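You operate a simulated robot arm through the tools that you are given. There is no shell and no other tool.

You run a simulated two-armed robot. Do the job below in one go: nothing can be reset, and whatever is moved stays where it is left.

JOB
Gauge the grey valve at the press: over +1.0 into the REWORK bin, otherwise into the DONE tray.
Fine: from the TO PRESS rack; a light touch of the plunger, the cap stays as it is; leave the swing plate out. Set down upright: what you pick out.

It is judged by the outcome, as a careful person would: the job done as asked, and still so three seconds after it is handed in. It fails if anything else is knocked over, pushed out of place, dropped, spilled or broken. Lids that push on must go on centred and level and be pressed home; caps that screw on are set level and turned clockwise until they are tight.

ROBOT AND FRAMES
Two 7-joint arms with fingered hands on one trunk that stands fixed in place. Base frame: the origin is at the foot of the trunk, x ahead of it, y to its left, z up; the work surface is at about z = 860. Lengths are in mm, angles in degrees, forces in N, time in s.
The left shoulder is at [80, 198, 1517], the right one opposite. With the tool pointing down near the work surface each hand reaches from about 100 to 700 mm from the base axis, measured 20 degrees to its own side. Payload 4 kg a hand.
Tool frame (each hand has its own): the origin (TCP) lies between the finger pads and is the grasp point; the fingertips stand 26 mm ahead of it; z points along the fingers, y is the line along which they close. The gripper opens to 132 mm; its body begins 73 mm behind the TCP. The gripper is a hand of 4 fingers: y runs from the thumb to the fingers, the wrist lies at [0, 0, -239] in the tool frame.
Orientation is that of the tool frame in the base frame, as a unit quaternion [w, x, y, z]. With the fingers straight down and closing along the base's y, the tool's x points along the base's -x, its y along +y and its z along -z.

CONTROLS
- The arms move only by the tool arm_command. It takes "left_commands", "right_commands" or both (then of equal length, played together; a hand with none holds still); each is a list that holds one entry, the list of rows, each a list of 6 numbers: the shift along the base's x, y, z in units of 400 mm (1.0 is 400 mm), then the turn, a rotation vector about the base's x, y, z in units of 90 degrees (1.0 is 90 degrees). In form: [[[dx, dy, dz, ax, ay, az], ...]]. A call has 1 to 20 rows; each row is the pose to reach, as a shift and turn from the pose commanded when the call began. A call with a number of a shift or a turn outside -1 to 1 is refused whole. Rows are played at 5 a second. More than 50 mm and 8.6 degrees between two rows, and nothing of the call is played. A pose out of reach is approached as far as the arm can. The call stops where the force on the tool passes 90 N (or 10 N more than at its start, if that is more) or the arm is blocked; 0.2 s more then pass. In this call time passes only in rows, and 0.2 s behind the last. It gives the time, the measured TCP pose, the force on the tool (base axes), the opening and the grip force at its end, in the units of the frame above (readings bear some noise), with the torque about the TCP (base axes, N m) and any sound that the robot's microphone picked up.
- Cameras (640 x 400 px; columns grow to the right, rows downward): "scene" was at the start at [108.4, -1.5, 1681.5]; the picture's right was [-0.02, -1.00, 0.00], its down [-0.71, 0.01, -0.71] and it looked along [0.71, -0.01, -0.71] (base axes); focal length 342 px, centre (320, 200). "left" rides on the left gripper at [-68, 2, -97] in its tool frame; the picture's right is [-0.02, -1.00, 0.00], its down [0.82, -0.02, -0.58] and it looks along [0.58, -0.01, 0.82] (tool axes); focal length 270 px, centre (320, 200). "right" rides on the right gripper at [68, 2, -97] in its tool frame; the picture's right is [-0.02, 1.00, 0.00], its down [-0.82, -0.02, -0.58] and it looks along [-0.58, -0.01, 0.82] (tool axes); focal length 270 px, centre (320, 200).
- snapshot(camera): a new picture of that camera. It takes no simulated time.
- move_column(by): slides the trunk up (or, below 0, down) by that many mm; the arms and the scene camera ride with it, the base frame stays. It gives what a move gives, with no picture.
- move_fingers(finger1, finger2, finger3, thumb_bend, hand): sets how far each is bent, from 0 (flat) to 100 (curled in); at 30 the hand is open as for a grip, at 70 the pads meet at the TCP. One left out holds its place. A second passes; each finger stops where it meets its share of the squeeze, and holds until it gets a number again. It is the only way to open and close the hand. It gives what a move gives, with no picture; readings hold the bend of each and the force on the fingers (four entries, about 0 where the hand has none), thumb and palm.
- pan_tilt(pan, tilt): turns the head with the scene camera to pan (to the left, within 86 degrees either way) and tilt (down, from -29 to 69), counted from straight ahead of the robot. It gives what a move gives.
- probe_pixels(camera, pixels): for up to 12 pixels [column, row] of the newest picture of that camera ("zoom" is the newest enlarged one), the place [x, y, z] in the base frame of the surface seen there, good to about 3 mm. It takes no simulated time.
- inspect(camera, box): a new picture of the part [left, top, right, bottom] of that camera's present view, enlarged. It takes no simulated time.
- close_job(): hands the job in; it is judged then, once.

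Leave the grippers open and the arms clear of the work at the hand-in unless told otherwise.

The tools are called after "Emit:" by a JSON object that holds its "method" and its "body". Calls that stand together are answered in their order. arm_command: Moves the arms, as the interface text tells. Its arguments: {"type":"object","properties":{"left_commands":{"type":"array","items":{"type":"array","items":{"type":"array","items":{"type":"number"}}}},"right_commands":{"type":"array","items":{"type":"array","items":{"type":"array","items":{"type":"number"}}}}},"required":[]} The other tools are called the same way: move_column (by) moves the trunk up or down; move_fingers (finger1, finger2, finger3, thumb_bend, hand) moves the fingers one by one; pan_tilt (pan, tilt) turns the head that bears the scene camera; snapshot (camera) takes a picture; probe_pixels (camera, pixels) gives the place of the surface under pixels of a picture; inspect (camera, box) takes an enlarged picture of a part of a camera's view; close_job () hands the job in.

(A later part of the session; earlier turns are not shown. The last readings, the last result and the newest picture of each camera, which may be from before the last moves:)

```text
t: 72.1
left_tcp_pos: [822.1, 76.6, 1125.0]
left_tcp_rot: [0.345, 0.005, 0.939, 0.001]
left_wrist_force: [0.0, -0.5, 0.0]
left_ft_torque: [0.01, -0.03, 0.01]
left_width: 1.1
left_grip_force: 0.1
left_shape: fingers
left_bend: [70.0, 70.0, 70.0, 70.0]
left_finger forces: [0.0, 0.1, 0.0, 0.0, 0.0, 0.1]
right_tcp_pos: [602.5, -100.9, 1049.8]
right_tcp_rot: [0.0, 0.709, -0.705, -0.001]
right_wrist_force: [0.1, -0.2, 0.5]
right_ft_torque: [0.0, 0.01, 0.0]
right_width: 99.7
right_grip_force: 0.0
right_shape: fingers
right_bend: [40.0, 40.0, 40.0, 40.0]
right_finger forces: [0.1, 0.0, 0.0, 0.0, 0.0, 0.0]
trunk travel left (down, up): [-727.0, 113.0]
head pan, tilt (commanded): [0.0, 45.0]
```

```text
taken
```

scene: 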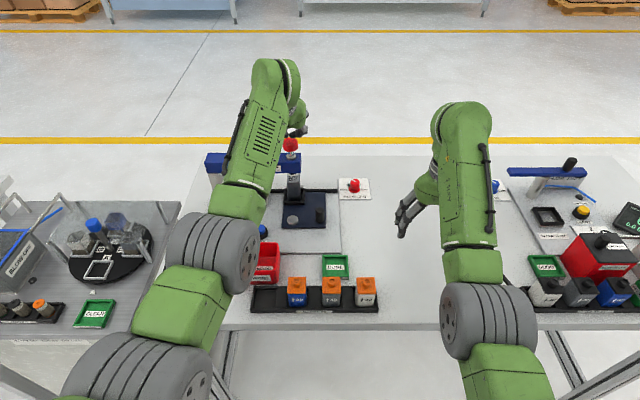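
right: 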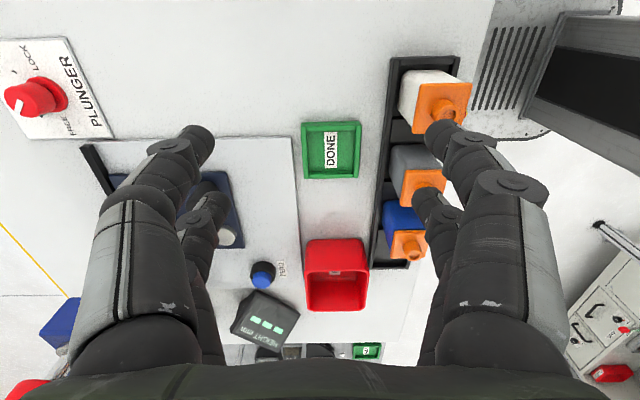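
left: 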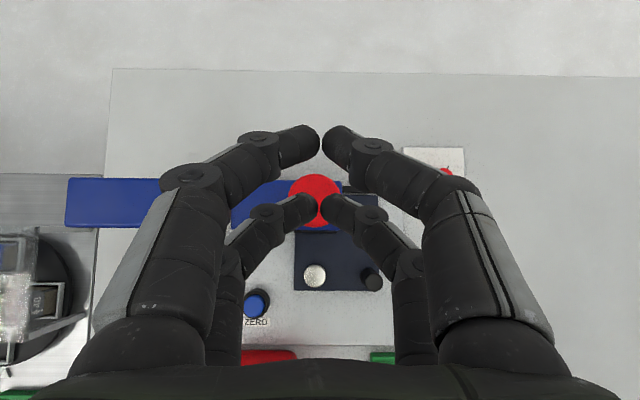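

The display is readable at (265, 325) in the right camera. Now I lower the fingertips onto the knob: 11 mm down in small steps.

Emit:
{"method": "arm_command", "body": {"left_commands": [[[0, 0, -0.01, 0, 0, 0], [0, 0, -0.02, 0, 0, 0], [0, 0, -0.0275, 0, 0, 0]]]}}

Emit:
{"method": "inspect", "body": {"camera": "right", "box": [225, 280, 305, 360]}}

Emit:
{"method": "inspect", "body": {"camera": "scene", "box": [270, 110, 330, 220]}}

```text
t: 72.9
left_tcp_pos: [823.6, 76.0, 1112.0]
left_tcp_rot: [0.345, 0.004, 0.939, 0.002]
left_wrist_force: [0.3, 1.5, -0.4]
left_ft_torque: [0.02, 0.0, 0.01]
left_width: 1.3
left_grip_force: 0.0
left_shape: fingers
left_bend: [70.0, 70.0, 70.0, 70.0]
left_finger forces: [0.0, 0.0, 0.0, 0.1, 0.0, 0.1]
right_tcp_pos: [603.9, -101.7, 1051.2]
right_tcp_rot: [0.0, 0.707, -0.707, -0.001]
right_wrist_force: [0.3, 0.7, -0.1]
right_ft_torque: [-0.02, 0.01, 0.03]
right_width: 99.9
right_grip_force: 0.1
right_shape: fingers
right_bend: [40.0, 40.0, 40.0, 40.0]
right_finger forces: [0.1, 0.0, 0.0, 0.1, 0.0, 0.0]
trunk travel left (down, up): [-727.0, 113.0]
head pan, tilt (commanded): [0.0, 45.0]
```

```text
5.00 times, centred on (265, 320) of right
```

zoom: 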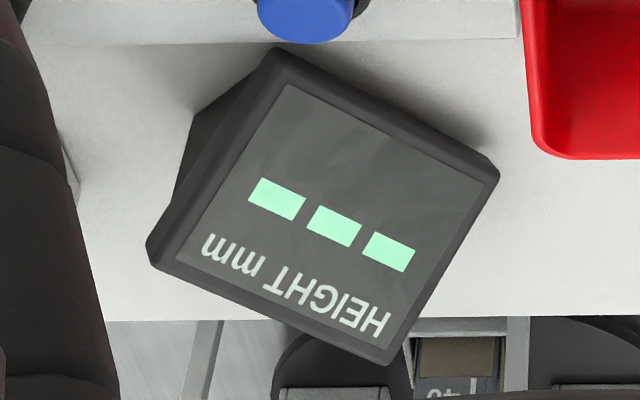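

```text
3.64 times, centred on (300, 165) of scene
```

zoom: 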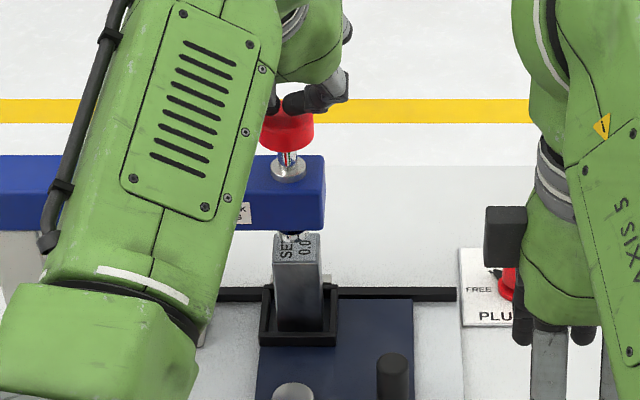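

No contact yet; display shows dashes. I lower another 4 mm.

Emit:
{"method": "arm_command", "body": {"left_commands": [[[0, 0, -0.005, 0, 0, 0], [0, 0, -0.01, 0, 0, 0]]]}}

```text
t: 73.5
left_tcp_pos: [822.1, 75.1, 1108.2]
left_tcp_rot: [0.344, 0.005, 0.939, 0.002]
left_wrist_force: [0.1, -0.4, 0.8]
left_ft_torque: [0.04, 0.0, 0.01]
left_width: 1.4
left_grip_force: 0.4
left_shape: fingers
left_bend: [70.0, 70.0, 70.0, 70.0]
left_finger forces: [0.1, 0.4, 0.5, 0.1, 0.1, 0.0]
right_tcp_pos: [603.5, -100.6, 1050.8]
right_tcp_rot: [0.0, 0.707, -0.707, 0.001]
right_wrist_force: [0.1, 0.5, 0.2]
right_ft_torque: [-0.01, 0.01, -0.02]
right_width: 99.8
right_grip_force: 0.0
right_shape: fingers
right_bend: [40.0, 40.0, 40.0, 40.0]
right_finger forces: [0.1, 0.0, 0.0, 0.1, 0.0, 0.0]
trunk travel left (down, up): [-727.0, 113.0]
head pan, tilt (commanded): [0.0, 45.0]
```

First touch on fingers 2 and 3 (≈0.5 N). I press on 6 mm slowly.

Emit:
{"method": "arm_command", "body": {"left_commands": [[[0, 0, -0.005, 0, 0, 0], [0, 0, -0.01, 0, 0, 0], [0, 0, -0.015, 0, 0, 0]]]}}

Emit:
{"method": "inspect", "body": {"camera": "scene", "box": [270, 110, 330, 220]}}

Emit:
{"method": "inspect", "body": {"camera": "right", "box": [225, 280, 305, 360]}}

```text
t: 74.3
left_tcp_pos: [822.0, 75.7, 1103.2]
left_tcp_rot: [0.345, 0.005, 0.939, 0.001]
left_wrist_force: [0.1, -0.2, 2.7]
left_ft_torque: [0.04, 0.02, 0.0]
left_width: 1.3
left_grip_force: 0.4
left_shape: fingers
left_bend: [70.0, 70.0, 70.0, 70.0]
left_finger forces: [0.0, 0.6, 0.7, 0.0, 0.1, 0.0]
right_tcp_pos: [602.0, -99.6, 1050.8]
right_tcp_rot: [0.0, -0.707, 0.707, 0.0]
right_wrist_force: [-0.2, 0.5, -0.2]
right_ft_torque: [0.02, -0.01, 0.02]
right_width: 99.7
right_grip_force: 0.1
right_shape: fingers
right_bend: [40.0, 40.0, 40.0, 40.0]
right_finger forces: [0.0, 0.0, 0.1, 0.0, 0.1, 0.0]
trunk travel left (down, up): [-727.0, 113.0]
head pan, tilt (commanded): [0.0, 45.0]
```

```text
3.64 times, centred on (300, 165) of scene
```

zoom: 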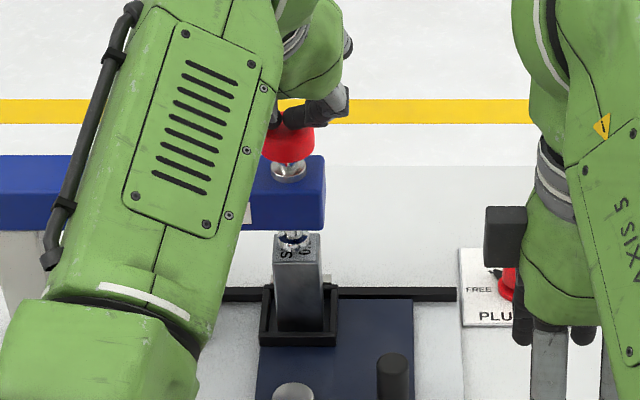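

```text
5.00 times, centred on (265, 320) of right
```

zoom: 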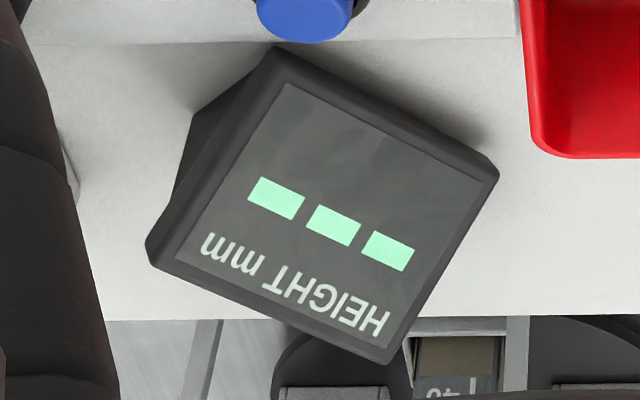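

The plunger is going down (2.7 N spring), no reading yet. Another 6 mm.

Emit:
{"method": "arm_command", "body": {"left_commands": [[[0, 0, -0.005, 0, 0, 0], [0, 0, -0.01, 0, 0, 0], [0, 0, -0.015, 0, 0, 0]]]}}

Emit:
{"method": "inspect", "body": {"camera": "scene", "box": [280, 140, 320, 200]}}

Emit:
{"method": "inspect", "body": {"camera": "right", "box": [225, 280, 305, 360]}}

```text
t: 75.1
left_tcp_pos: [821.8, 76.2, 1095.8]
left_tcp_rot: [0.346, 0.004, 0.938, 0.002]
left_wrist_force: [0.6, -0.3, 2.8]
left_ft_torque: [-0.05, 0.0, -0.01]
left_width: 1.4
left_grip_force: 0.7
left_shape: fingers
left_bend: [70.0, 70.0, 70.0, 70.0]
left_finger forces: [0.0, 0.8, 1.9, 0.0, 0.0, 0.0]
right_tcp_pos: [603.6, -101.2, 1050.8]
right_tcp_rot: [0.0, -0.707, 0.707, 0.0]
right_wrist_force: [0.5, 0.3, -0.1]
right_ft_torque: [0.02, 0.02, -0.01]
right_width: 99.7
right_grip_force: 0.0
right_shape: fingers
right_bend: [40.0, 40.0, 40.0, 40.0]
right_finger forces: [0.0, 0.1, 0.0, 0.0, 0.0, 0.0]
trunk travel left (down, up): [-727.0, 113.0]
head pan, tilt (commanded): [0.0, 45.0]
```

```text
6.67 times, centred on (300, 170) of scene
```

zoom: 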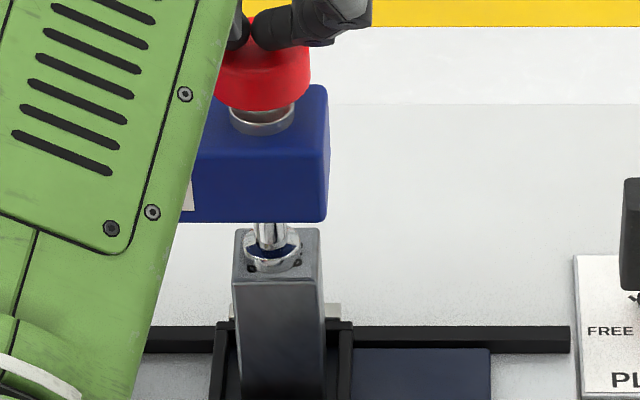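

```text
5.00 times, centred on (265, 320) of right
```

zoom: 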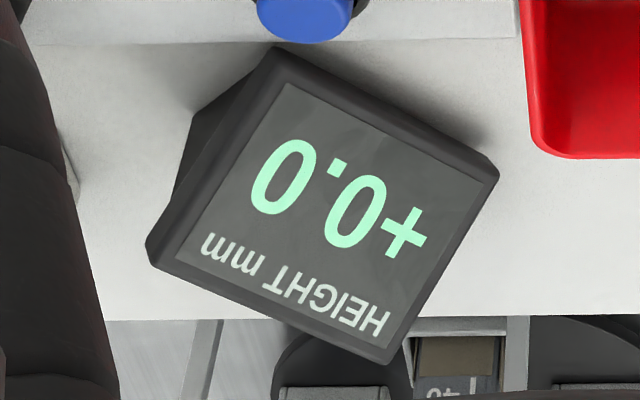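

The display reads +0.0 on the SET block, with only ~2.8 N. I press 1 mm more to confirm the reading is stable.

Emit:
{"method": "arm_command", "body": {"left_commands": [[[0, 0, -0.0025, 0, 0, 0]]]}}

Emit:
{"method": "inspect", "body": {"camera": "right", "box": [225, 280, 305, 360]}}

```text
t: 75.5
left_tcp_pos: [821.5, 76.8, 1096.8]
left_tcp_rot: [0.347, 0.004, 0.938, 0.002]
left_wrist_force: [1.5, -0.8, 5.4]
left_ft_torque: [0.01, -0.05, 0.0]
left_width: 1.4
left_grip_force: 2.1
left_shape: fingers
left_bend: [70.0, 70.0, 70.0, 70.0]
left_finger forces: [0.0, 1.9, 3.1, 0.1, 0.0, 0.0]
right_tcp_pos: [601.9, -101.3, 1050.2]
right_tcp_rot: [0.0, 0.707, -0.707, -0.001]
right_wrist_force: [0.2, 0.1, 0.5]
right_ft_torque: [-0.02, 0.03, 0.02]
right_width: 99.6
right_grip_force: 0.0
right_shape: fingers
right_bend: [40.0, 40.0, 40.0, 40.0]
right_finger forces: [0.0, 0.0, 0.1, 0.0, 0.0, 0.1]
trunk travel left (down, up): [-727.0, 113.0]
head pan, tilt (commanded): [0.0, 45.0]
```

```text
5.00 times, centred on (265, 320) of right
```

zoom: 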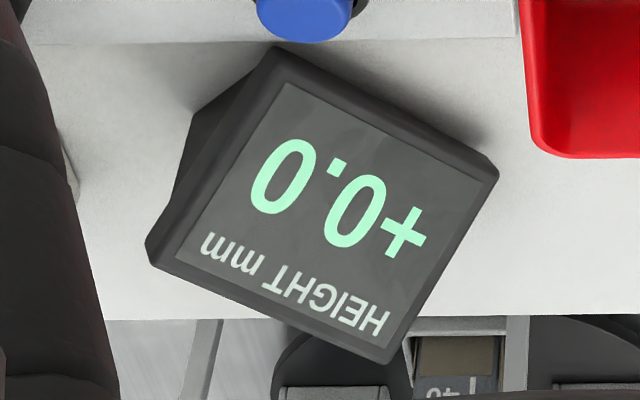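

The gauge is correctly zeroed: SET reads +0.0 steadily at ~5 N, so ZERO isn't needed. I lift the left hand off the plunger, swing it back to above the handle at yaw −31°/pitch 21°, and shift the right hand aside.

Emit:
{"method": "arm_command", "body": {"left_commands": [[[0, 0, 0.05, 0, 0, 0], [0, 0, 0.1, 0, 0, 0], [-0.05, 0, 0.13, 0, 0, 0], [-0.12, -0.03, 0.13, 0, 0, 0], [-0.2, -0.07, 0.12, 0.0095, 0.0344, -0.0569], [-0.26, -0.11, 0.1, 0.0191, 0.0687, -0.1139], [-0.28, -0.15, 0.06, 0.0286, 0.1031, -0.1708], [-0.27, -0.18, 0.02, 0.0381, 0.1375, -0.2277], [-0.25, -0.18, -0.04, 0.0477, 0.1718, -0.2847], [-0.23, -0.182, -0.12, 0.0572, 0.2062, -0.3416], [-0.23, -0.182, -0.18, 0.0572, 0.2062, -0.3416]]], "right_commands": [[[0, -0.02, 0, 0, 0, 0], [0, -0.04, 0, 0, 0, 0], [0, -0.06, 0, 0, 0, 0], [0, -0.08, 0, 0, 0, 0], [0, -0.1, 0, 0, 0, 0], [0, -0.12, 0, 0, 0, 0], [0, -0.14, 0, 0, 0, 0], [0, -0.16, 0, 0, 0, 0], [0, -0.18, 0, 0, 0, 0], [0, -0.2, 0, 0, 0, 0], [0, -0.225, 0, 0, 0, 0]]]}}

Emit:
{"method": "move_fingers", "body": {"hand": "left", "finger1": 53, "finger2": 53, "finger3": 53, "thumb_bend": 53}}

Emit:
{"method": "snapshot", "body": {"camera": "left"}}

Emit:
{"method": "snapshot", "body": {"camera": "scene"}}

```text
t: 77.9
left_tcp_pos: [729.1, 0.1, 1022.3]
left_tcp_rot: [0.178, 0.268, 0.946, -0.049]
left_wrist_force: [0.1, -0.1, 0.0]
left_ft_torque: [-0.03, -0.02, 0.01]
left_width: 1.5
left_grip_force: 0.1
left_shape: fingers
left_bend: [70.0, 70.0, 70.0, 70.0]
left_finger forces: [0.0, 0.1, 0.0, 0.0, 0.0, 0.0]
right_tcp_pos: [603.0, -190.3, 1051.4]
right_tcp_rot: [0.0, 0.707, -0.707, 0.0]
right_wrist_force: [0.4, -0.1, 1.0]
right_ft_torque: [0.05, -0.03, 0.0]
right_width: 99.9
right_grip_force: 0.1
right_shape: fingers
right_bend: [40.0, 40.0, 40.0, 40.0]
right_finger forces: [0.1, 0.1, 0.1, 0.0, 0.0, 0.1]
trunk travel left (down, up): [-727.0, 113.0]
head pan, tilt (commanded): [0.0, 45.0]
```

```text
t: 78.9
left_tcp_pos: [728.7, 1.6, 1022.4]
left_tcp_rot: [0.178, 0.267, 0.946, -0.049]
left_wrist_force: [-0.5, -0.5, -0.1]
left_ft_torque: [0.01, 0.02, 0.01]
left_width: 55.0
left_grip_force: 0.0
left_shape: fingers
left_bend: [53.0, 53.0, 53.0, 53.0]
left_finger forces: [0.0, 0.0, 0.0, 0.0, 0.0, 0.0]
right_tcp_pos: [603.1, -189.2, 1052.2]
right_tcp_rot: [0.0, 0.707, -0.707, -0.001]
right_wrist_force: [0.1, 0.9, 1.0]
right_ft_torque: [-0.01, 0.03, 0.0]
right_width: 99.6
right_grip_force: 0.1
right_shape: fingers
right_bend: [40.0, 40.0, 40.0, 40.0]
right_finger forces: [0.0, 0.1, 0.1, 0.1, 0.0, 0.1]
trunk travel left (down, up): [-727.0, 113.0]
head pan, tilt (commanded): [0.0, 45.0]
```

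```text
taken
```

left: 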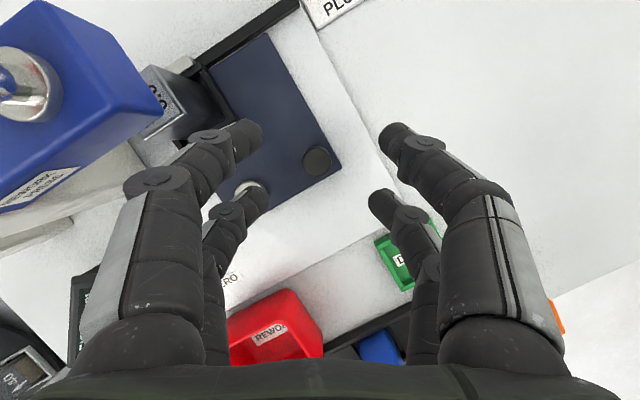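

```text
taken
```

scene: 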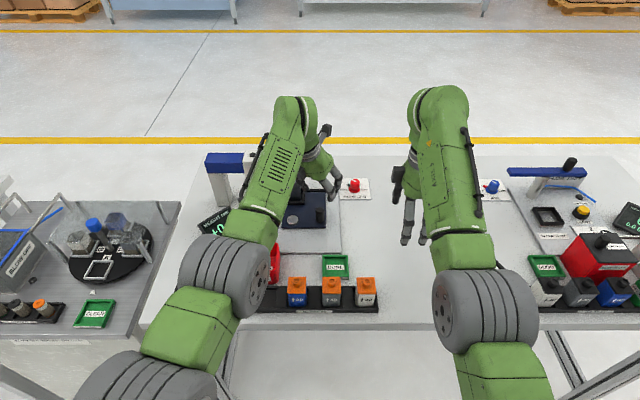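

The handle at (318, 160) is exactly in line. I descend to z≈925 around it and close the cage.

Emit:
{"method": "arm_command", "body": {"left_commands": [[[0.001, 0.001, -0.06, 0, 0, 0], [0.001, 0.001, -0.12, 0, 0, 0], [0.001, 0.001, -0.17, 0, 0, 0], [0.001, 0.002, -0.21, 0, 0, 0], [0.001, 0.002, -0.242, 0, 0, 0]]]}}

Emit:
{"method": "move_fingers", "body": {"hand": "left", "finger1": 70, "finger2": 70, "finger3": 70, "thumb_bend": 70}}

Emit:
{"method": "snapshot", "body": {"camera": "left"}}

```text
t: 80.1
left_tcp_pos: [730.8, 3.7, 926.0]
left_tcp_rot: [0.179, 0.267, 0.946, -0.048]
left_wrist_force: [-0.7, 0.2, -0.5]
left_ft_torque: [0.01, -0.01, 0.02]
left_width: 55.3
left_grip_force: 0.1
left_shape: fingers
left_bend: [53.0, 53.0, 53.0, 53.0]
left_finger forces: [0.1, 0.0, 0.0, 0.0, 0.0, 0.0]
right_tcp_pos: [603.0, -188.2, 1050.8]
right_tcp_rot: [0.0, -0.707, 0.707, 0.0]
right_wrist_force: [0.2, -1.0, 0.4]
right_ft_torque: [-0.03, 0.01, 0.01]
right_width: 99.9
right_grip_force: 0.1
right_shape: fingers
right_bend: [40.0, 40.0, 40.0, 40.0]
right_finger forces: [0.0, 0.1, 0.1, 0.0, 0.1, 0.0]
trunk travel left (down, up): [-727.0, 113.0]
head pan, tilt (commanded): [0.0, 45.0]
```

```text
t: 81.1
left_tcp_pos: [729.2, 4.3, 926.4]
left_tcp_rot: [0.178, 0.267, 0.946, -0.048]
left_wrist_force: [-0.3, -0.2, -1.0]
left_ft_torque: [0.02, -0.02, -0.01]
left_width: 2.2
left_grip_force: 0.7
left_shape: fingers
left_bend: [70.0, 69.0, 69.0, 70.0]
left_finger forces: [0.1, 0.6, 0.6, 0.1, 0.4, 0.1]
right_tcp_pos: [603.1, -189.3, 1051.6]
right_tcp_rot: [-0.001, 0.707, -0.707, 0.0]
right_wrist_force: [0.3, 0.2, 0.6]
right_ft_torque: [0.0, -0.03, -0.01]
right_width: 99.8
right_grip_force: 0.1
right_shape: fingers
right_bend: [40.0, 40.0, 40.0, 40.0]
right_finger forces: [0.0, 0.0, 0.0, 0.1, 0.0, 0.1]
trunk travel left (down, up): [-727.0, 113.0]
head pan, tilt (commanded): [0.0, 45.0]
```

```text
taken
```

left: 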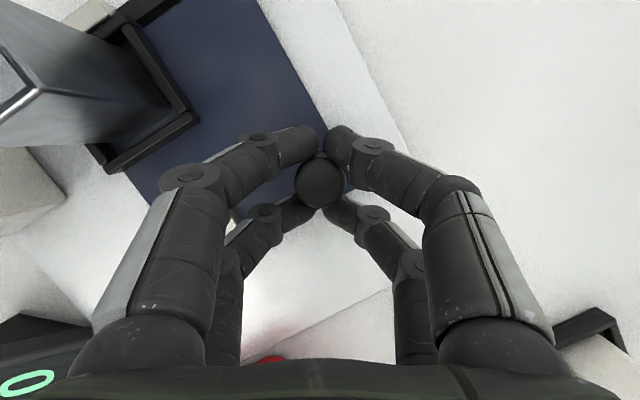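

Handle caged again. I swing the plate back out along the reverse arc, first half.

Emit:
{"method": "arm_command", "body": {"left_commands": [[[-0.0096, 0.0003, 0, 0, 0, 0], [-0.0193, 0.0009, 0, 0, 0, 0], [-0.0385, 0.0038, 0, 0, 0, 0], [-0.057, 0.0088, 0, 0, 0, 0], [-0.0753, 0.0155, 0, 0, 0, 0], [-0.0925, 0.024, 0, 0, 0, 0], [-0.1088, 0.0345, 0, 0, 0, 0], [-0.124, 0.0465, 0, 0, 0, 0], [-0.1378, 0.0603, 0, 0, 0, 0]]]}}

Emit:
{"method": "inspect", "body": {"camera": "scene", "box": [230, 130, 390, 270]}}

```text
t: 83.1
left_tcp_pos: [676.0, 29.6, 926.7]
left_tcp_rot: [0.178, 0.268, 0.946, -0.049]
left_wrist_force: [-1.6, -1.7, -0.7]
left_ft_torque: [0.04, 0.04, 0.0]
left_width: 3.9
left_grip_force: 1.9
left_shape: fingers
left_bend: [70.0, 70.0, 70.0, 69.0]
left_finger forces: [0.5, 0.0, 1.4, 0.0, 1.5, 0.1]
right_tcp_pos: [602.7, -188.6, 1051.8]
right_tcp_rot: [0.0, -0.707, 0.707, -0.001]
right_wrist_force: [-0.6, -0.3, -0.3]
right_ft_torque: [-0.01, 0.0, -0.02]
right_width: 99.7
right_grip_force: 0.0
right_shape: fingers
right_bend: [40.0, 40.0, 40.0, 40.0]
right_finger forces: [0.0, 0.0, 0.0, 0.1, 0.0, 0.1]
trunk travel left (down, up): [-727.0, 113.0]
head pan, tilt (commanded): [0.0, 45.0]
```

```text
2.86 times, centred on (310, 200) of scene
```

zoom: 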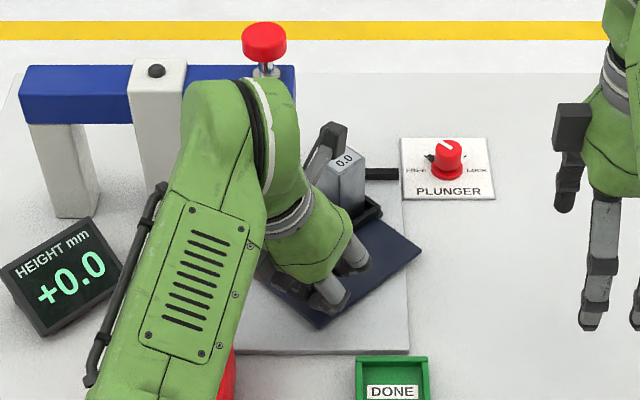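

The display holds +0.0. I complete the swing-out arc.

Emit:
{"method": "arm_command", "body": {"left_commands": [[[-0.0122, 0.0147, 0, 0, 0, 0], [-0.0227, 0.031, 0, 0, 0, 0], [-0.0317, 0.0482, 0, 0, 0, 0], [-0.0387, 0.0662, 0, 0, 0, 0], [-0.044, 0.0847, 0, 0, 0, 0], [-0.047, 0.104, 0, 0, 0, 0], [-0.0477, 0.1136, 0, 0, 0, 0]]]}}

Emit:
{"method": "arm_command", "body": {"left_commands": [[[-0.0003, 0.0048, 0, 0, 0, 0], [-0.0005, 0.0096, 0, 0, 0, 0]]]}}

Emit:
{"method": "inspect", "body": {"camera": "scene", "box": [230, 130, 390, 270]}}

Emit:
{"method": "snapshot", "body": {"camera": "left"}}

```text
t: 84.7
left_tcp_pos: [656.2, 74.4, 926.5]
left_tcp_rot: [0.178, 0.268, 0.946, -0.049]
left_wrist_force: [-3.1, -1.8, 1.5]
left_ft_torque: [0.08, 0.08, -0.06]
left_width: 6.0
left_grip_force: 3.7
left_shape: fingers
left_bend: [70.0, 70.0, 71.0, 68.0]
left_finger forces: [0.0, 0.1, 4.2, 0.1, 3.1, 0.0]
right_tcp_pos: [602.1, -189.3, 1052.5]
right_tcp_rot: [0.0, 0.708, -0.707, -0.001]
right_wrist_force: [0.1, -0.8, -0.2]
right_ft_torque: [0.03, -0.01, 0.03]
right_width: 99.9
right_grip_force: 0.1
right_shape: fingers
right_bend: [40.0, 40.0, 40.0, 40.0]
right_finger forces: [0.1, 0.1, 0.1, 0.1, 0.0, 0.0]
trunk travel left (down, up): [-727.0, 113.0]
head pan, tilt (commanded): [0.0, 45.0]
```

```text
t: 85.3
left_tcp_pos: [654.5, 78.3, 926.3]
left_tcp_rot: [0.178, 0.267, 0.946, -0.048]
left_wrist_force: [-2.2, -0.1, -0.3]
left_ft_torque: [0.06, 0.05, -0.14]
left_width: 5.7
left_grip_force: 3.5
left_shape: fingers
left_bend: [70.0, 70.0, 71.0, 68.0]
left_finger forces: [0.1, 0.1, 3.8, 0.0, 2.8, 0.0]
right_tcp_pos: [602.2, -189.5, 1052.1]
right_tcp_rot: [0.0, -0.706, 0.708, 0.0]
right_wrist_force: [-0.4, 0.4, -0.7]
right_ft_torque: [0.04, 0.02, -0.02]
right_width: 99.6
right_grip_force: 0.1
right_shape: fingers
right_bend: [40.0, 40.0, 40.0, 40.0]
right_finger forces: [0.0, 0.1, 0.0, 0.0, 0.0, 0.1]
trunk travel left (down, up): [-727.0, 113.0]
head pan, tilt (commanded): [0.0, 45.0]
```

```text
2.86 times, centred on (310, 200) of scene
```

zoom: 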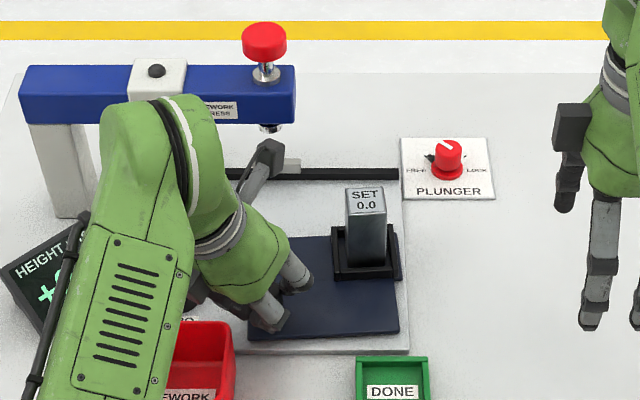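

```text
taken
```

left: 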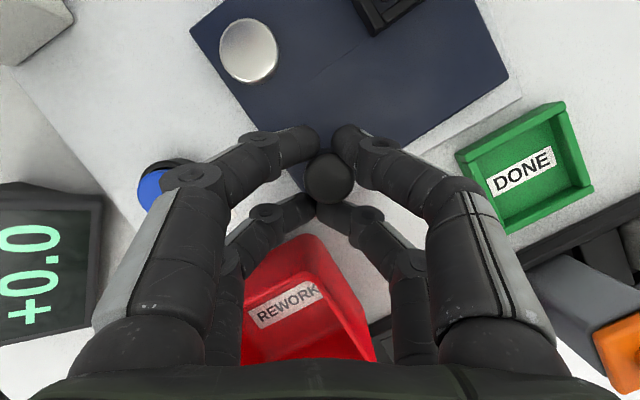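

The plate is nearly out but still ~3–4° short (its near edge is tilted). I move the handle 5 mm further (+y).

Emit:
{"method": "arm_command", "body": {"left_commands": [[[0.001, 0.005, 0, 0, 0, 0], [0.0015, 0.01, 0, 0, 0, 0], [0.002, 0.0135, 0, 0, 0, 0]]]}}

Emit:
{"method": "inspect", "body": {"camera": "scene", "box": [270, 190, 390, 270]}}

```text
t: 86.1
left_tcp_pos: [655.6, 83.7, 927.7]
left_tcp_rot: [0.178, 0.267, 0.946, -0.049]
left_wrist_force: [-8.0, 0.9, -2.6]
left_ft_torque: [0.11, 0.22, -0.16]
left_width: 7.1
left_grip_force: 6.0
left_shape: fingers
left_bend: [70.0, 70.0, 71.0, 68.0]
left_finger forces: [0.0, 0.0, 8.3, 0.0, 4.3, 0.0]
right_tcp_pos: [601.6, -189.3, 1052.5]
right_tcp_rot: [0.0, -0.707, 0.707, 0.0]
right_wrist_force: [0.0, 0.0, 0.2]
right_ft_torque: [0.0, -0.04, 0.03]
right_width: 99.7
right_grip_force: 0.0
right_shape: fingers
right_bend: [40.0, 40.0, 40.0, 40.0]
right_finger forces: [0.1, 0.0, 0.1, 0.0, 0.1, 0.0]
trunk travel left (down, up): [-727.0, 113.0]
head pan, tilt (commanded): [0.0, 45.0]
```

```text
5.00 times, centred on (330, 230) of scene
```

zoom: 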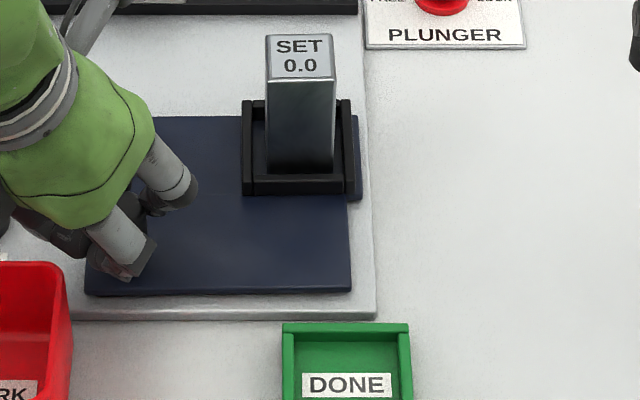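

The plate edge is level again and the force rose — it's at its out stop. I open the fingers and rise.

Emit:
{"method": "arm_command", "body": {"left_commands": [[[-0.001, -0.004, 0, 0, 0, 0]]]}}

Emit:
{"method": "move_fingers", "body": {"hand": "left", "finger1": 53, "finger2": 53, "finger3": 53, "thumb_bend": 53}}

Emit:
{"method": "arm_command", "body": {"left_commands": [[[0, 0, 0.05, 0, 0, 0], [0, 0, 0.1, 0, 0, 0], [0, 0, 0.15, 0, 0, 0], [0, 0, 0.2, 0, 0, 0], [0, 0, 0.25, 0, 0, 0]]]}}

Emit:
{"method": "snapshot", "body": {"camera": "left"}}

Emit:
{"method": "inspect", "body": {"camera": "scene", "box": [270, 190, 390, 270]}}

```text
t: 86.5
left_tcp_pos: [656.8, 83.4, 926.8]
left_tcp_rot: [0.178, 0.268, 0.946, -0.049]
left_wrist_force: [-8.9, 0.9, -2.5]
left_ft_torque: [0.11, 0.25, -0.14]
left_width: 7.3
left_grip_force: 6.5
left_shape: fingers
left_bend: [70.0, 70.0, 71.0, 68.0]
left_finger forces: [0.0, 0.0, 9.1, 0.1, 4.3, 0.0]
right_tcp_pos: [602.7, -189.5, 1053.0]
right_tcp_rot: [0.0, -0.707, 0.707, -0.001]
right_wrist_force: [0.0, 0.4, -0.3]
right_ft_torque: [0.01, -0.03, -0.03]
right_width: 99.8
right_grip_force: 0.0
right_shape: fingers
right_bend: [40.0, 40.0, 40.0, 40.0]
right_finger forces: [0.0, 0.0, 0.0, 0.1, 0.0, 0.1]
trunk travel left (down, up): [-727.0, 113.0]
head pan, tilt (commanded): [0.0, 45.0]
```

```text
t: 87.5
left_tcp_pos: [657.5, 82.9, 925.7]
left_tcp_rot: [0.179, 0.267, 0.946, -0.049]
left_wrist_force: [-0.3, 1.1, -0.1]
left_ft_torque: [-0.01, 0.0, 0.02]
left_width: 55.4
left_grip_force: 0.1
left_shape: fingers
left_bend: [53.0, 53.0, 53.0, 53.0]
left_finger forces: [0.0, 0.1, 0.0, 0.0, 0.0, 0.0]
right_tcp_pos: [603.0, -189.9, 1051.4]
right_tcp_rot: [0.0, 0.707, -0.707, 0.0]
right_wrist_force: [0.3, 0.4, -0.7]
right_ft_torque: [-0.01, -0.01, -0.01]
right_width: 99.9
right_grip_force: 0.1
right_shape: fingers
right_bend: [40.0, 40.0, 40.0, 40.0]
right_finger forces: [0.1, 0.0, 0.0, 0.0, 0.0, 0.0]
trunk travel left (down, up): [-727.0, 113.0]
head pan, tilt (commanded): [0.0, 45.0]
```

```text
t: 88.7
left_tcp_pos: [656.9, 81.4, 1026.8]
left_tcp_rot: [0.178, 0.267, 0.946, -0.049]
left_wrist_force: [0.4, 0.3, 0.5]
left_ft_torque: [0.04, 0.0, 0.0]
left_width: 55.1
left_grip_force: 0.0
left_shape: fingers
left_bend: [53.0, 53.0, 53.0, 53.0]
left_finger forces: [0.0, 0.0, 0.0, 0.1, 0.1, 0.1]
right_tcp_pos: [602.7, -188.9, 1051.4]
right_tcp_rot: [0.001, -0.707, 0.707, 0.0]
right_wrist_force: [-0.1, 0.9, 0.5]
right_ft_torque: [-0.03, 0.01, -0.02]
right_width: 99.8
right_grip_force: 0.0
right_shape: fingers
right_bend: [40.0, 40.0, 40.0, 40.0]
right_finger forces: [0.1, 0.1, 0.0, 0.1, 0.1, 0.0]
trunk travel left (down, up): [-727.0, 113.0]
head pan, tilt (commanded): [0.0, 45.0]
```

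```text
taken
```

left: 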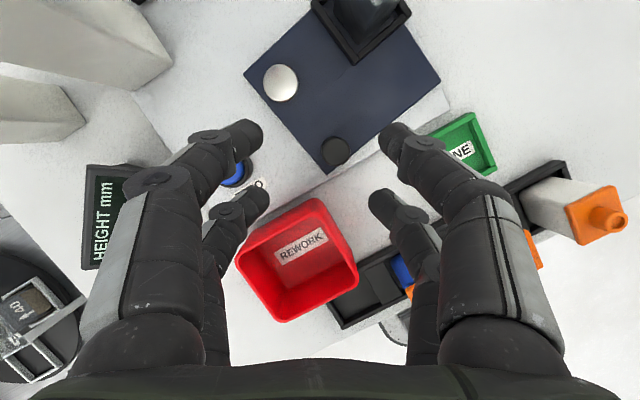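

```text
5.00 times, centred on (330, 230) of scene
```

zoom: 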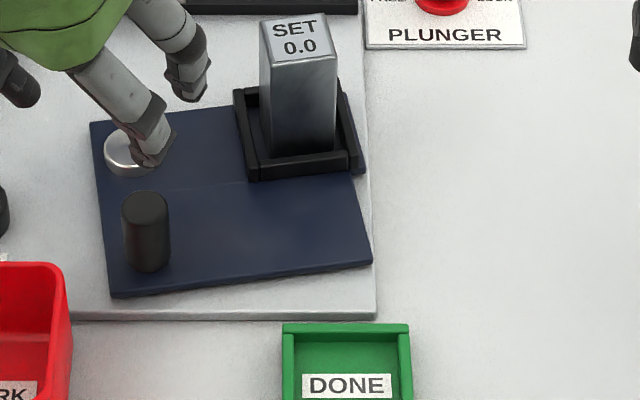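

The plate got dragged back ~8° when the wedged fingers opened (the handle is now near (663, 63) in my hand frame). I'll redo it: descend around the handle, cage it loosely, push to the stop, then centre the hand so nothing presses before opening.

Emit:
{"method": "arm_command", "body": {"left_commands": [[[0, -0.02, -0.06, 0, 0, 0], [0, -0.0355, -0.12, 0, 0, 0], [0, -0.0355, -0.17, 0, 0, 0], [0, -0.0355, -0.21, 0, 0, 0], [0, -0.0355, -0.25, 0, 0, 0]]]}}

Emit:
{"method": "move_fingers", "body": {"hand": "left", "finger1": 66, "finger2": 66, "finger3": 66, "thumb_bend": 66}}

Emit:
{"method": "inspect", "body": {"camera": "left", "box": [200, 80, 440, 240]}}

```text
t: 89.9
left_tcp_pos: [658.7, 68.3, 925.8]
left_tcp_rot: [0.178, 0.267, 0.946, -0.048]
left_wrist_force: [0.2, -0.5, 0.1]
left_ft_torque: [-0.04, 0.04, 0.0]
left_width: 55.0
left_grip_force: 0.0
left_shape: fingers
left_bend: [53.0, 53.0, 53.0, 53.0]
left_finger forces: [0.1, 0.0, 0.0, 0.1, 0.1, 0.1]
right_tcp_pos: [602.6, -189.4, 1051.9]
right_tcp_rot: [0.0, 0.707, -0.707, 0.0]
right_wrist_force: [0.8, -0.4, -0.2]
right_ft_torque: [-0.02, -0.02, 0.01]
right_width: 99.7
right_grip_force: 0.0
right_shape: fingers
right_bend: [40.0, 40.0, 40.0, 40.0]
right_finger forces: [0.0, 0.1, 0.0, 0.0, 0.1, 0.0]
trunk travel left (down, up): [-727.0, 113.0]
head pan, tilt (commanded): [0.0, 45.0]
```

```text
t: 90.9
left_tcp_pos: [658.0, 67.3, 924.8]
left_tcp_rot: [0.178, 0.268, 0.946, -0.048]
left_wrist_force: [0.0, 0.1, -0.2]
left_ft_torque: [-0.02, 0.0, 0.0]
left_width: 13.8
left_grip_force: 0.5
left_shape: fingers
left_bend: [66.0, 66.0, 65.0, 66.0]
left_finger forces: [0.0, 0.0, 0.3, 0.0, 0.0, 0.0]
right_tcp_pos: [603.6, -188.9, 1051.6]
right_tcp_rot: [0.001, -0.707, 0.707, 0.0]
right_wrist_force: [-0.2, 0.4, 0.0]
right_ft_torque: [-0.03, -0.01, 0.0]
right_width: 99.8
right_grip_force: 0.0
right_shape: fingers
right_bend: [40.0, 40.0, 40.0, 40.0]
right_finger forces: [0.0, 0.0, 0.0, 0.0, 0.0, 0.0]
trunk travel left (down, up): [-727.0, 113.0]
head pan, tilt (commanded): [0.0, 45.0]
```

```text
2.50 times, centred on (320, 160) of left
```

zoom: 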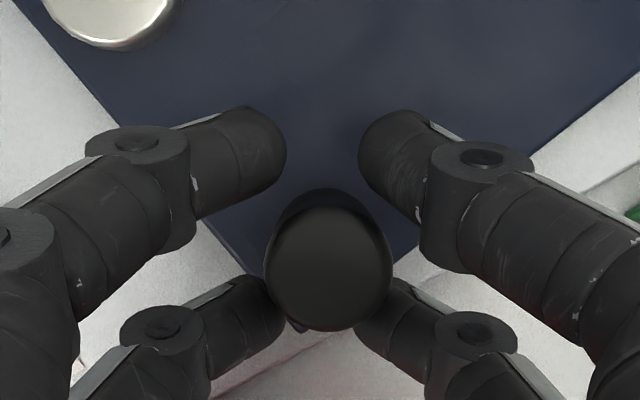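

The handle sits among the fingers with almost no force. I push it +y in small steps to the out stop.

Emit:
{"method": "arm_command", "body": {"left_commands": [[[-0.002, 0.01, 0, 0, 0, 0], [-0.004, 0.02, 0, 0, 0, 0], [-0.005, 0.028, 0, 0, 0, 0], [-0.006, 0.034, 0, 0, 0, 0]]]}}

Emit:
{"method": "inspect", "body": {"camera": "scene", "box": [270, 190, 390, 270]}}

Emit:
{"method": "inspect", "body": {"camera": "left", "box": [200, 80, 440, 240]}}

```text
t: 91.9
left_tcp_pos: [655.9, 79.6, 927.9]
left_tcp_rot: [0.177, 0.267, 0.946, -0.049]
left_wrist_force: [-0.4, 0.0, -0.7]
left_ft_torque: [0.01, 0.01, -0.03]
left_width: 13.7
left_grip_force: 0.0
left_shape: fingers
left_bend: [66.0, 66.0, 66.0, 66.0]
left_finger forces: [0.1, 0.1, 0.0, 0.1, 0.0, 0.0]
right_tcp_pos: [602.8, -190.9, 1051.4]
right_tcp_rot: [0.0, 0.707, -0.707, -0.001]
right_wrist_force: [0.4, 1.2, 0.4]
right_ft_torque: [0.0, 0.0, -0.01]
right_width: 99.8
right_grip_force: 0.1
right_shape: fingers
right_bend: [40.0, 40.0, 40.0, 40.0]
right_finger forces: [0.0, 0.1, 0.1, 0.0, 0.1, 0.0]
trunk travel left (down, up): [-727.0, 113.0]
head pan, tilt (commanded): [0.0, 45.0]
```

```text
5.00 times, centred on (330, 230) of scene
```

zoom: 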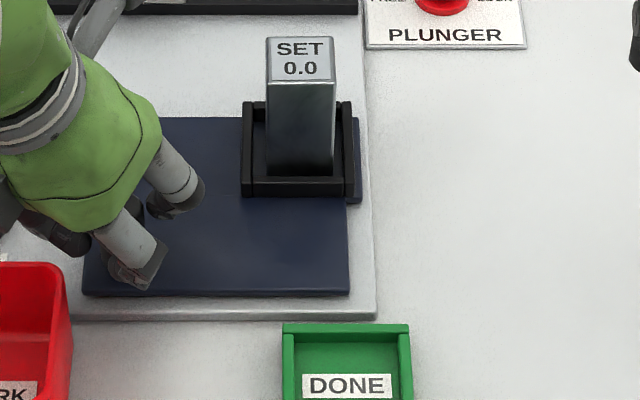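

```text
2.50 times, centred on (320, 160) of left
```

zoom: 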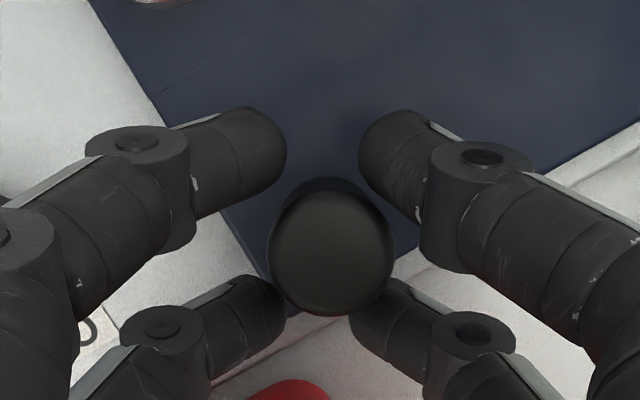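

The plate is level again and the forces are zero. I open the fingers and check before rising.

Emit:
{"method": "move_fingers", "body": {"hand": "left", "finger1": 53, "finger2": 53, "finger3": 53, "thumb_bend": 53}}

Emit:
{"method": "inspect", "body": {"camera": "scene", "box": [270, 190, 390, 270]}}

Emit:
{"method": "arm_command", "body": {"left_commands": [[[0, 0, 0.05, 0, 0, 0], [0, 0, 0.1, 0, 0, 0], [0, 0, 0.15, 0, 0, 0], [0, 0, 0.2, 0, 0, 0], [0, 0, 0.25, 0, 0, 0]]]}}

Emit:
{"method": "inspect", "body": {"camera": "scene", "box": [270, 190, 390, 270]}}

```text
t: 92.9
left_tcp_pos: [653.9, 80.4, 925.8]
left_tcp_rot: [0.178, 0.268, 0.945, -0.049]
left_wrist_force: [-1.1, -0.4, 0.7]
left_ft_torque: [0.01, 0.01, -0.02]
left_width: 55.0
left_grip_force: 0.1
left_shape: fingers
left_bend: [53.0, 53.0, 53.0, 53.0]
left_finger forces: [0.1, 0.0, 0.0, 0.0, 0.0, 0.0]
right_tcp_pos: [603.1, -189.1, 1052.6]
right_tcp_rot: [0.0, 0.707, -0.707, 0.0]
right_wrist_force: [-0.3, 0.3, -0.6]
right_ft_torque: [0.01, 0.03, -0.04]
right_width: 100.0
right_grip_force: 0.0
right_shape: fingers
right_bend: [40.0, 40.0, 40.0, 40.0]
right_finger forces: [0.0, 0.1, 0.0, 0.0, 0.1, 0.0]
trunk travel left (down, up): [-727.0, 113.0]
head pan, tilt (commanded): [0.0, 45.0]
```

```text
5.00 times, centred on (330, 230) of scene
```

zoom: 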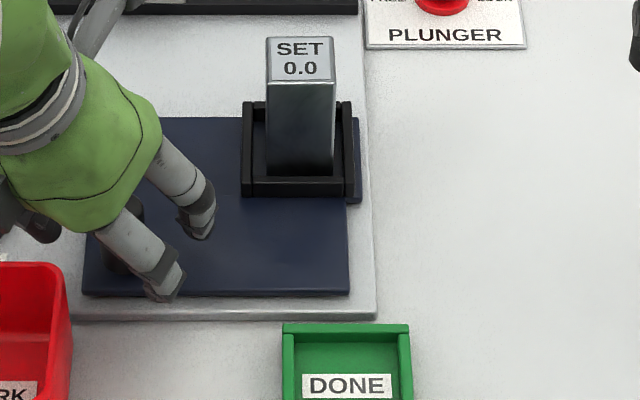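

```text
t: 94.1
left_tcp_pos: [653.6, 80.1, 1025.4]
left_tcp_rot: [0.178, 0.267, 0.946, -0.049]
left_wrist_force: [-0.4, -0.3, 0.4]
left_ft_torque: [0.0, -0.01, 0.01]
left_width: 55.0
left_grip_force: 0.1
left_shape: fingers
left_bend: [53.0, 53.0, 53.0, 53.0]
left_finger forces: [0.1, 0.0, 0.0, 0.0, 0.0, 0.0]
right_tcp_pos: [602.4, -189.8, 1051.5]
right_tcp_rot: [0.0, 0.707, -0.707, 0.001]
right_wrist_force: [-0.2, -1.1, 0.1]
right_ft_torque: [0.01, 0.0, 0.03]
right_width: 100.1
right_grip_force: 0.0
right_shape: fingers
right_bend: [40.0, 40.0, 40.0, 40.0]
right_finger forces: [0.1, 0.0, 0.1, 0.0, 0.0, 0.0]
trunk travel left (down, up): [-727.0, 113.0]
head pan, tilt (commanded): [0.0, 45.0]
```

```text
5.00 times, centred on (330, 230) of scene
```

zoom: 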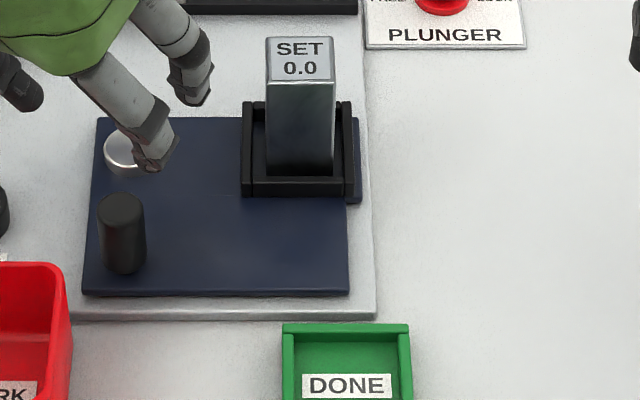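

The plate is out and level with the SET block standing in the nest as before. I return the left hand over the block at 40° pitch, yaw 0.

Emit:
{"method": "arm_command", "body": {"left_commands": [[[0.02, -0.03, 0.01, -0.0095, -0.0344, 0.0569], [0.045, -0.07, 0.02, -0.0191, -0.0687, 0.1139], [0.075, -0.115, 0.02, -0.0286, -0.1031, 0.1708], [0.105, -0.16, 0.01, -0.0381, -0.1375, 0.2277], [0.135, -0.2, 0.0, -0.0477, -0.1718, 0.2847], [0.1585, -0.239, -0.0135, -0.0572, -0.2062, 0.3416]]]}}

Emit:
{"method": "inspect", "body": {"camera": "left", "box": [200, 90, 440, 250]}}

```text
t: 95.5
left_tcp_pos: [719.0, -16.6, 1022.5]
left_tcp_rot: [0.345, 0.005, 0.939, 0.002]
left_wrist_force: [-0.4, 0.7, 0.1]
left_ft_torque: [0.01, 0.04, 0.0]
left_width: 55.2
left_grip_force: 0.0
left_shape: fingers
left_bend: [53.0, 53.0, 53.0, 53.0]
left_finger forces: [0.0, 0.1, 0.0, 0.1, 0.0, 0.1]
right_tcp_pos: [603.2, -189.5, 1051.8]
right_tcp_rot: [0.001, 0.708, -0.706, 0.0]
right_wrist_force: [0.1, 0.4, -0.3]
right_ft_torque: [0.02, -0.01, -0.02]
right_width: 99.9
right_grip_force: 0.1
right_shape: fingers
right_bend: [40.0, 40.0, 40.0, 40.0]
right_finger forces: [0.0, 0.0, 0.0, 0.0, 0.0, 0.0]
trunk travel left (down, up): [-727.0, 113.0]
head pan, tilt (commanded): [0.0, 45.0]
```

```text
2.50 times, centred on (320, 170) of left
```

zoom: 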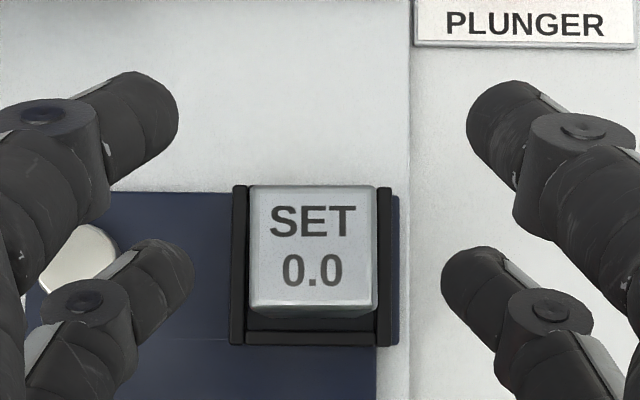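

Aligned within 2 mm. I descend around the block to z≈946 and close.

Emit:
{"method": "arm_command", "body": {"left_commands": [[[-0.0055, 0.0025, -0.05, 0, 0, 0], [-0.0055, 0.0025, -0.1, 0, 0, 0], [-0.0055, 0.0025, -0.15, 0, 0, 0], [-0.0055, 0.0025, -0.19, 0, 0, 0]]]}}

Emit:
{"method": "inspect", "body": {"camera": "left", "box": [200, 90, 440, 250]}}

Emit:
{"method": "move_fingers", "body": {"hand": "left", "finger1": 70, "finger2": 70, "finger3": 70, "thumb_bend": 70}}

Emit:
{"method": "inspect", "body": {"camera": "left", "box": [200, 90, 440, 250]}}

```text
t: 96.5
left_tcp_pos: [713.9, -12.5, 945.4]
left_tcp_rot: [0.344, 0.004, 0.939, 0.003]
left_wrist_force: [0.9, -0.1, 0.1]
left_ft_torque: [-0.02, -0.02, 0.02]
left_width: 55.4
left_grip_force: 0.1
left_shape: fingers
left_bend: [53.0, 53.0, 53.0, 53.0]
left_finger forces: [0.0, 0.0, 0.0, 0.0, 0.0, 0.1]
right_tcp_pos: [602.0, -189.0, 1051.0]
right_tcp_rot: [0.0, 0.708, -0.707, 0.0]
right_wrist_force: [-0.9, 0.2, 0.2]
right_ft_torque: [-0.02, 0.01, 0.01]
right_width: 99.5
right_grip_force: 0.1
right_shape: fingers
right_bend: [40.0, 40.0, 40.0, 40.0]
right_finger forces: [0.1, 0.1, 0.0, 0.0, 0.0, 0.0]
trunk travel left (down, up): [-727.0, 113.0]
head pan, tilt (commanded): [0.0, 45.0]
```

```text
2.50 times, centred on (320, 170) of left
```

zoom: 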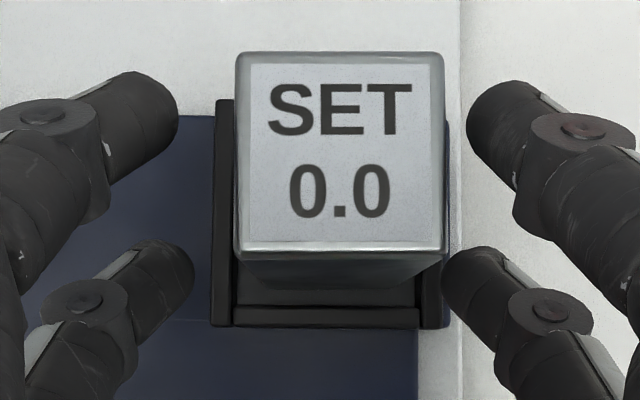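

```text
t: 97.5
left_tcp_pos: [713.1, -13.0, 945.4]
left_tcp_rot: [0.345, 0.004, 0.939, 0.003]
left_wrist_force: [-1.0, -0.1, 0.6]
left_ft_torque: [0.01, 0.02, 0.01]
left_width: 32.0
left_grip_force: 15.4
left_shape: fingers
left_bend: [59.0, 60.0, 61.0, 65.0]
left_finger forces: [8.1, 7.9, 6.3, 0.0, 9.5, 0.0]
right_tcp_pos: [602.6, -188.8, 1051.2]
right_tcp_rot: [0.0, -0.707, 0.707, 0.0]
right_wrist_force: [0.6, -0.2, -0.1]
right_ft_torque: [0.03, -0.01, -0.01]
right_width: 99.6
right_grip_force: 0.1
right_shape: fingers
right_bend: [40.0, 40.0, 40.0, 40.0]
right_finger forces: [0.0, 0.0, 0.0, 0.0, 0.0, 0.0]
trunk travel left (down, up): [-727.0, 113.0]
head pan, tilt (commanded): [0.0, 45.0]
```

```text
2.50 times, centred on (320, 170) of left
```

zoom: 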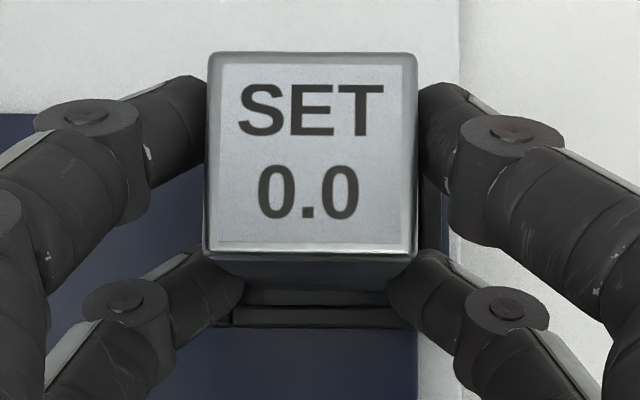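

SET is gripped (15 N). I lift it out and carry it back along the reverse path, above the bin, to over its rack place.

Emit:
{"method": "arm_command", "body": {"left_commands": [[[0, 0, 0.03, 0, 0, 0], [0, 0, 0.08, 0, 0, 0], [0, 0, 0.13, 0, 0, 0], [0, 0, 0.187, 0, 0, 0], [-0.06, 0.05, 0.187, 0, 0, 0], [-0.12, 0.1, 0.187, 0, 0, 0], [-0.18, 0.15, 0.187, 0, 0, 0], [-0.24, 0.2, 0.187, 0, 0, 0], [-0.3, 0.25, 0.187, 0, 0, 0], [-0.36, 0.3, 0.187, 0, 0, 0], [-0.42, 0.33, 0.187, 0, 0, 0], [-0.48, 0.345, 0.187, 0, 0, 0], [-0.54, 0.3465, 0.187, 0, 0, 0], [-0.571, 0.3465, 0.187, 0, 0, 0]]]}}

Emit:
{"method": "snapshot", "body": {"camera": "left"}}

Emit:
{"method": "inspect", "body": {"camera": "scene", "box": [220, 180, 390, 320]}}

```text
t: 100.5
left_tcp_pos: [488.4, 122.9, 1022.8]
left_tcp_rot: [0.346, 0.005, 0.938, 0.001]
left_wrist_force: [0.0, 0.2, -2.0]
left_ft_torque: [-0.02, 0.06, 0.01]
left_width: 31.9
left_grip_force: 15.7
left_shape: fingers
left_bend: [59.0, 60.0, 61.0, 65.0]
left_finger forces: [8.0, 7.8, 6.0, 0.1, 9.4, 0.1]
right_tcp_pos: [602.6, -189.4, 1052.1]
right_tcp_rot: [0.0, -0.707, 0.707, 0.0]
right_wrist_force: [-0.1, 0.3, 1.0]
right_ft_torque: [0.04, -0.04, 0.02]
right_width: 99.4
right_grip_force: 0.0
right_shape: fingers
right_bend: [40.0, 40.0, 40.0, 40.0]
right_finger forces: [0.0, 0.1, 0.0, 0.1, 0.0, 0.0]
trunk travel left (down, up): [-727.0, 113.0]
head pan, tilt (commanded): [0.0, 45.0]
```

```text
taken
```

left: 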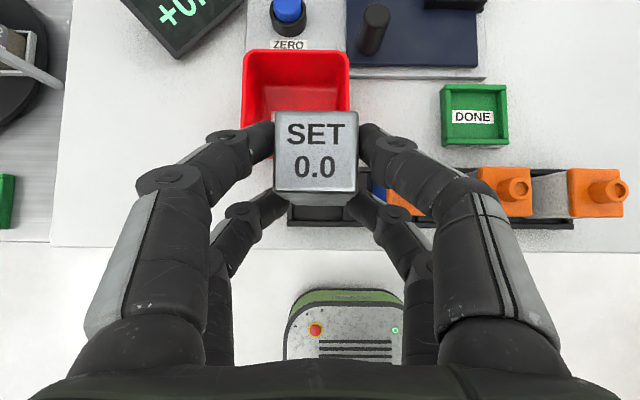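

```text
2.86 times, centred on (305, 250) of scene
```

zoom: 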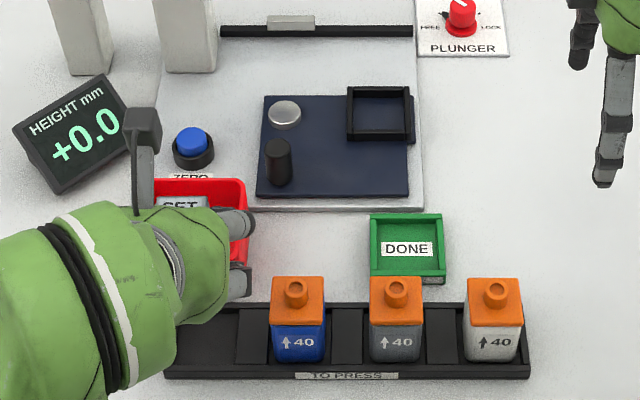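

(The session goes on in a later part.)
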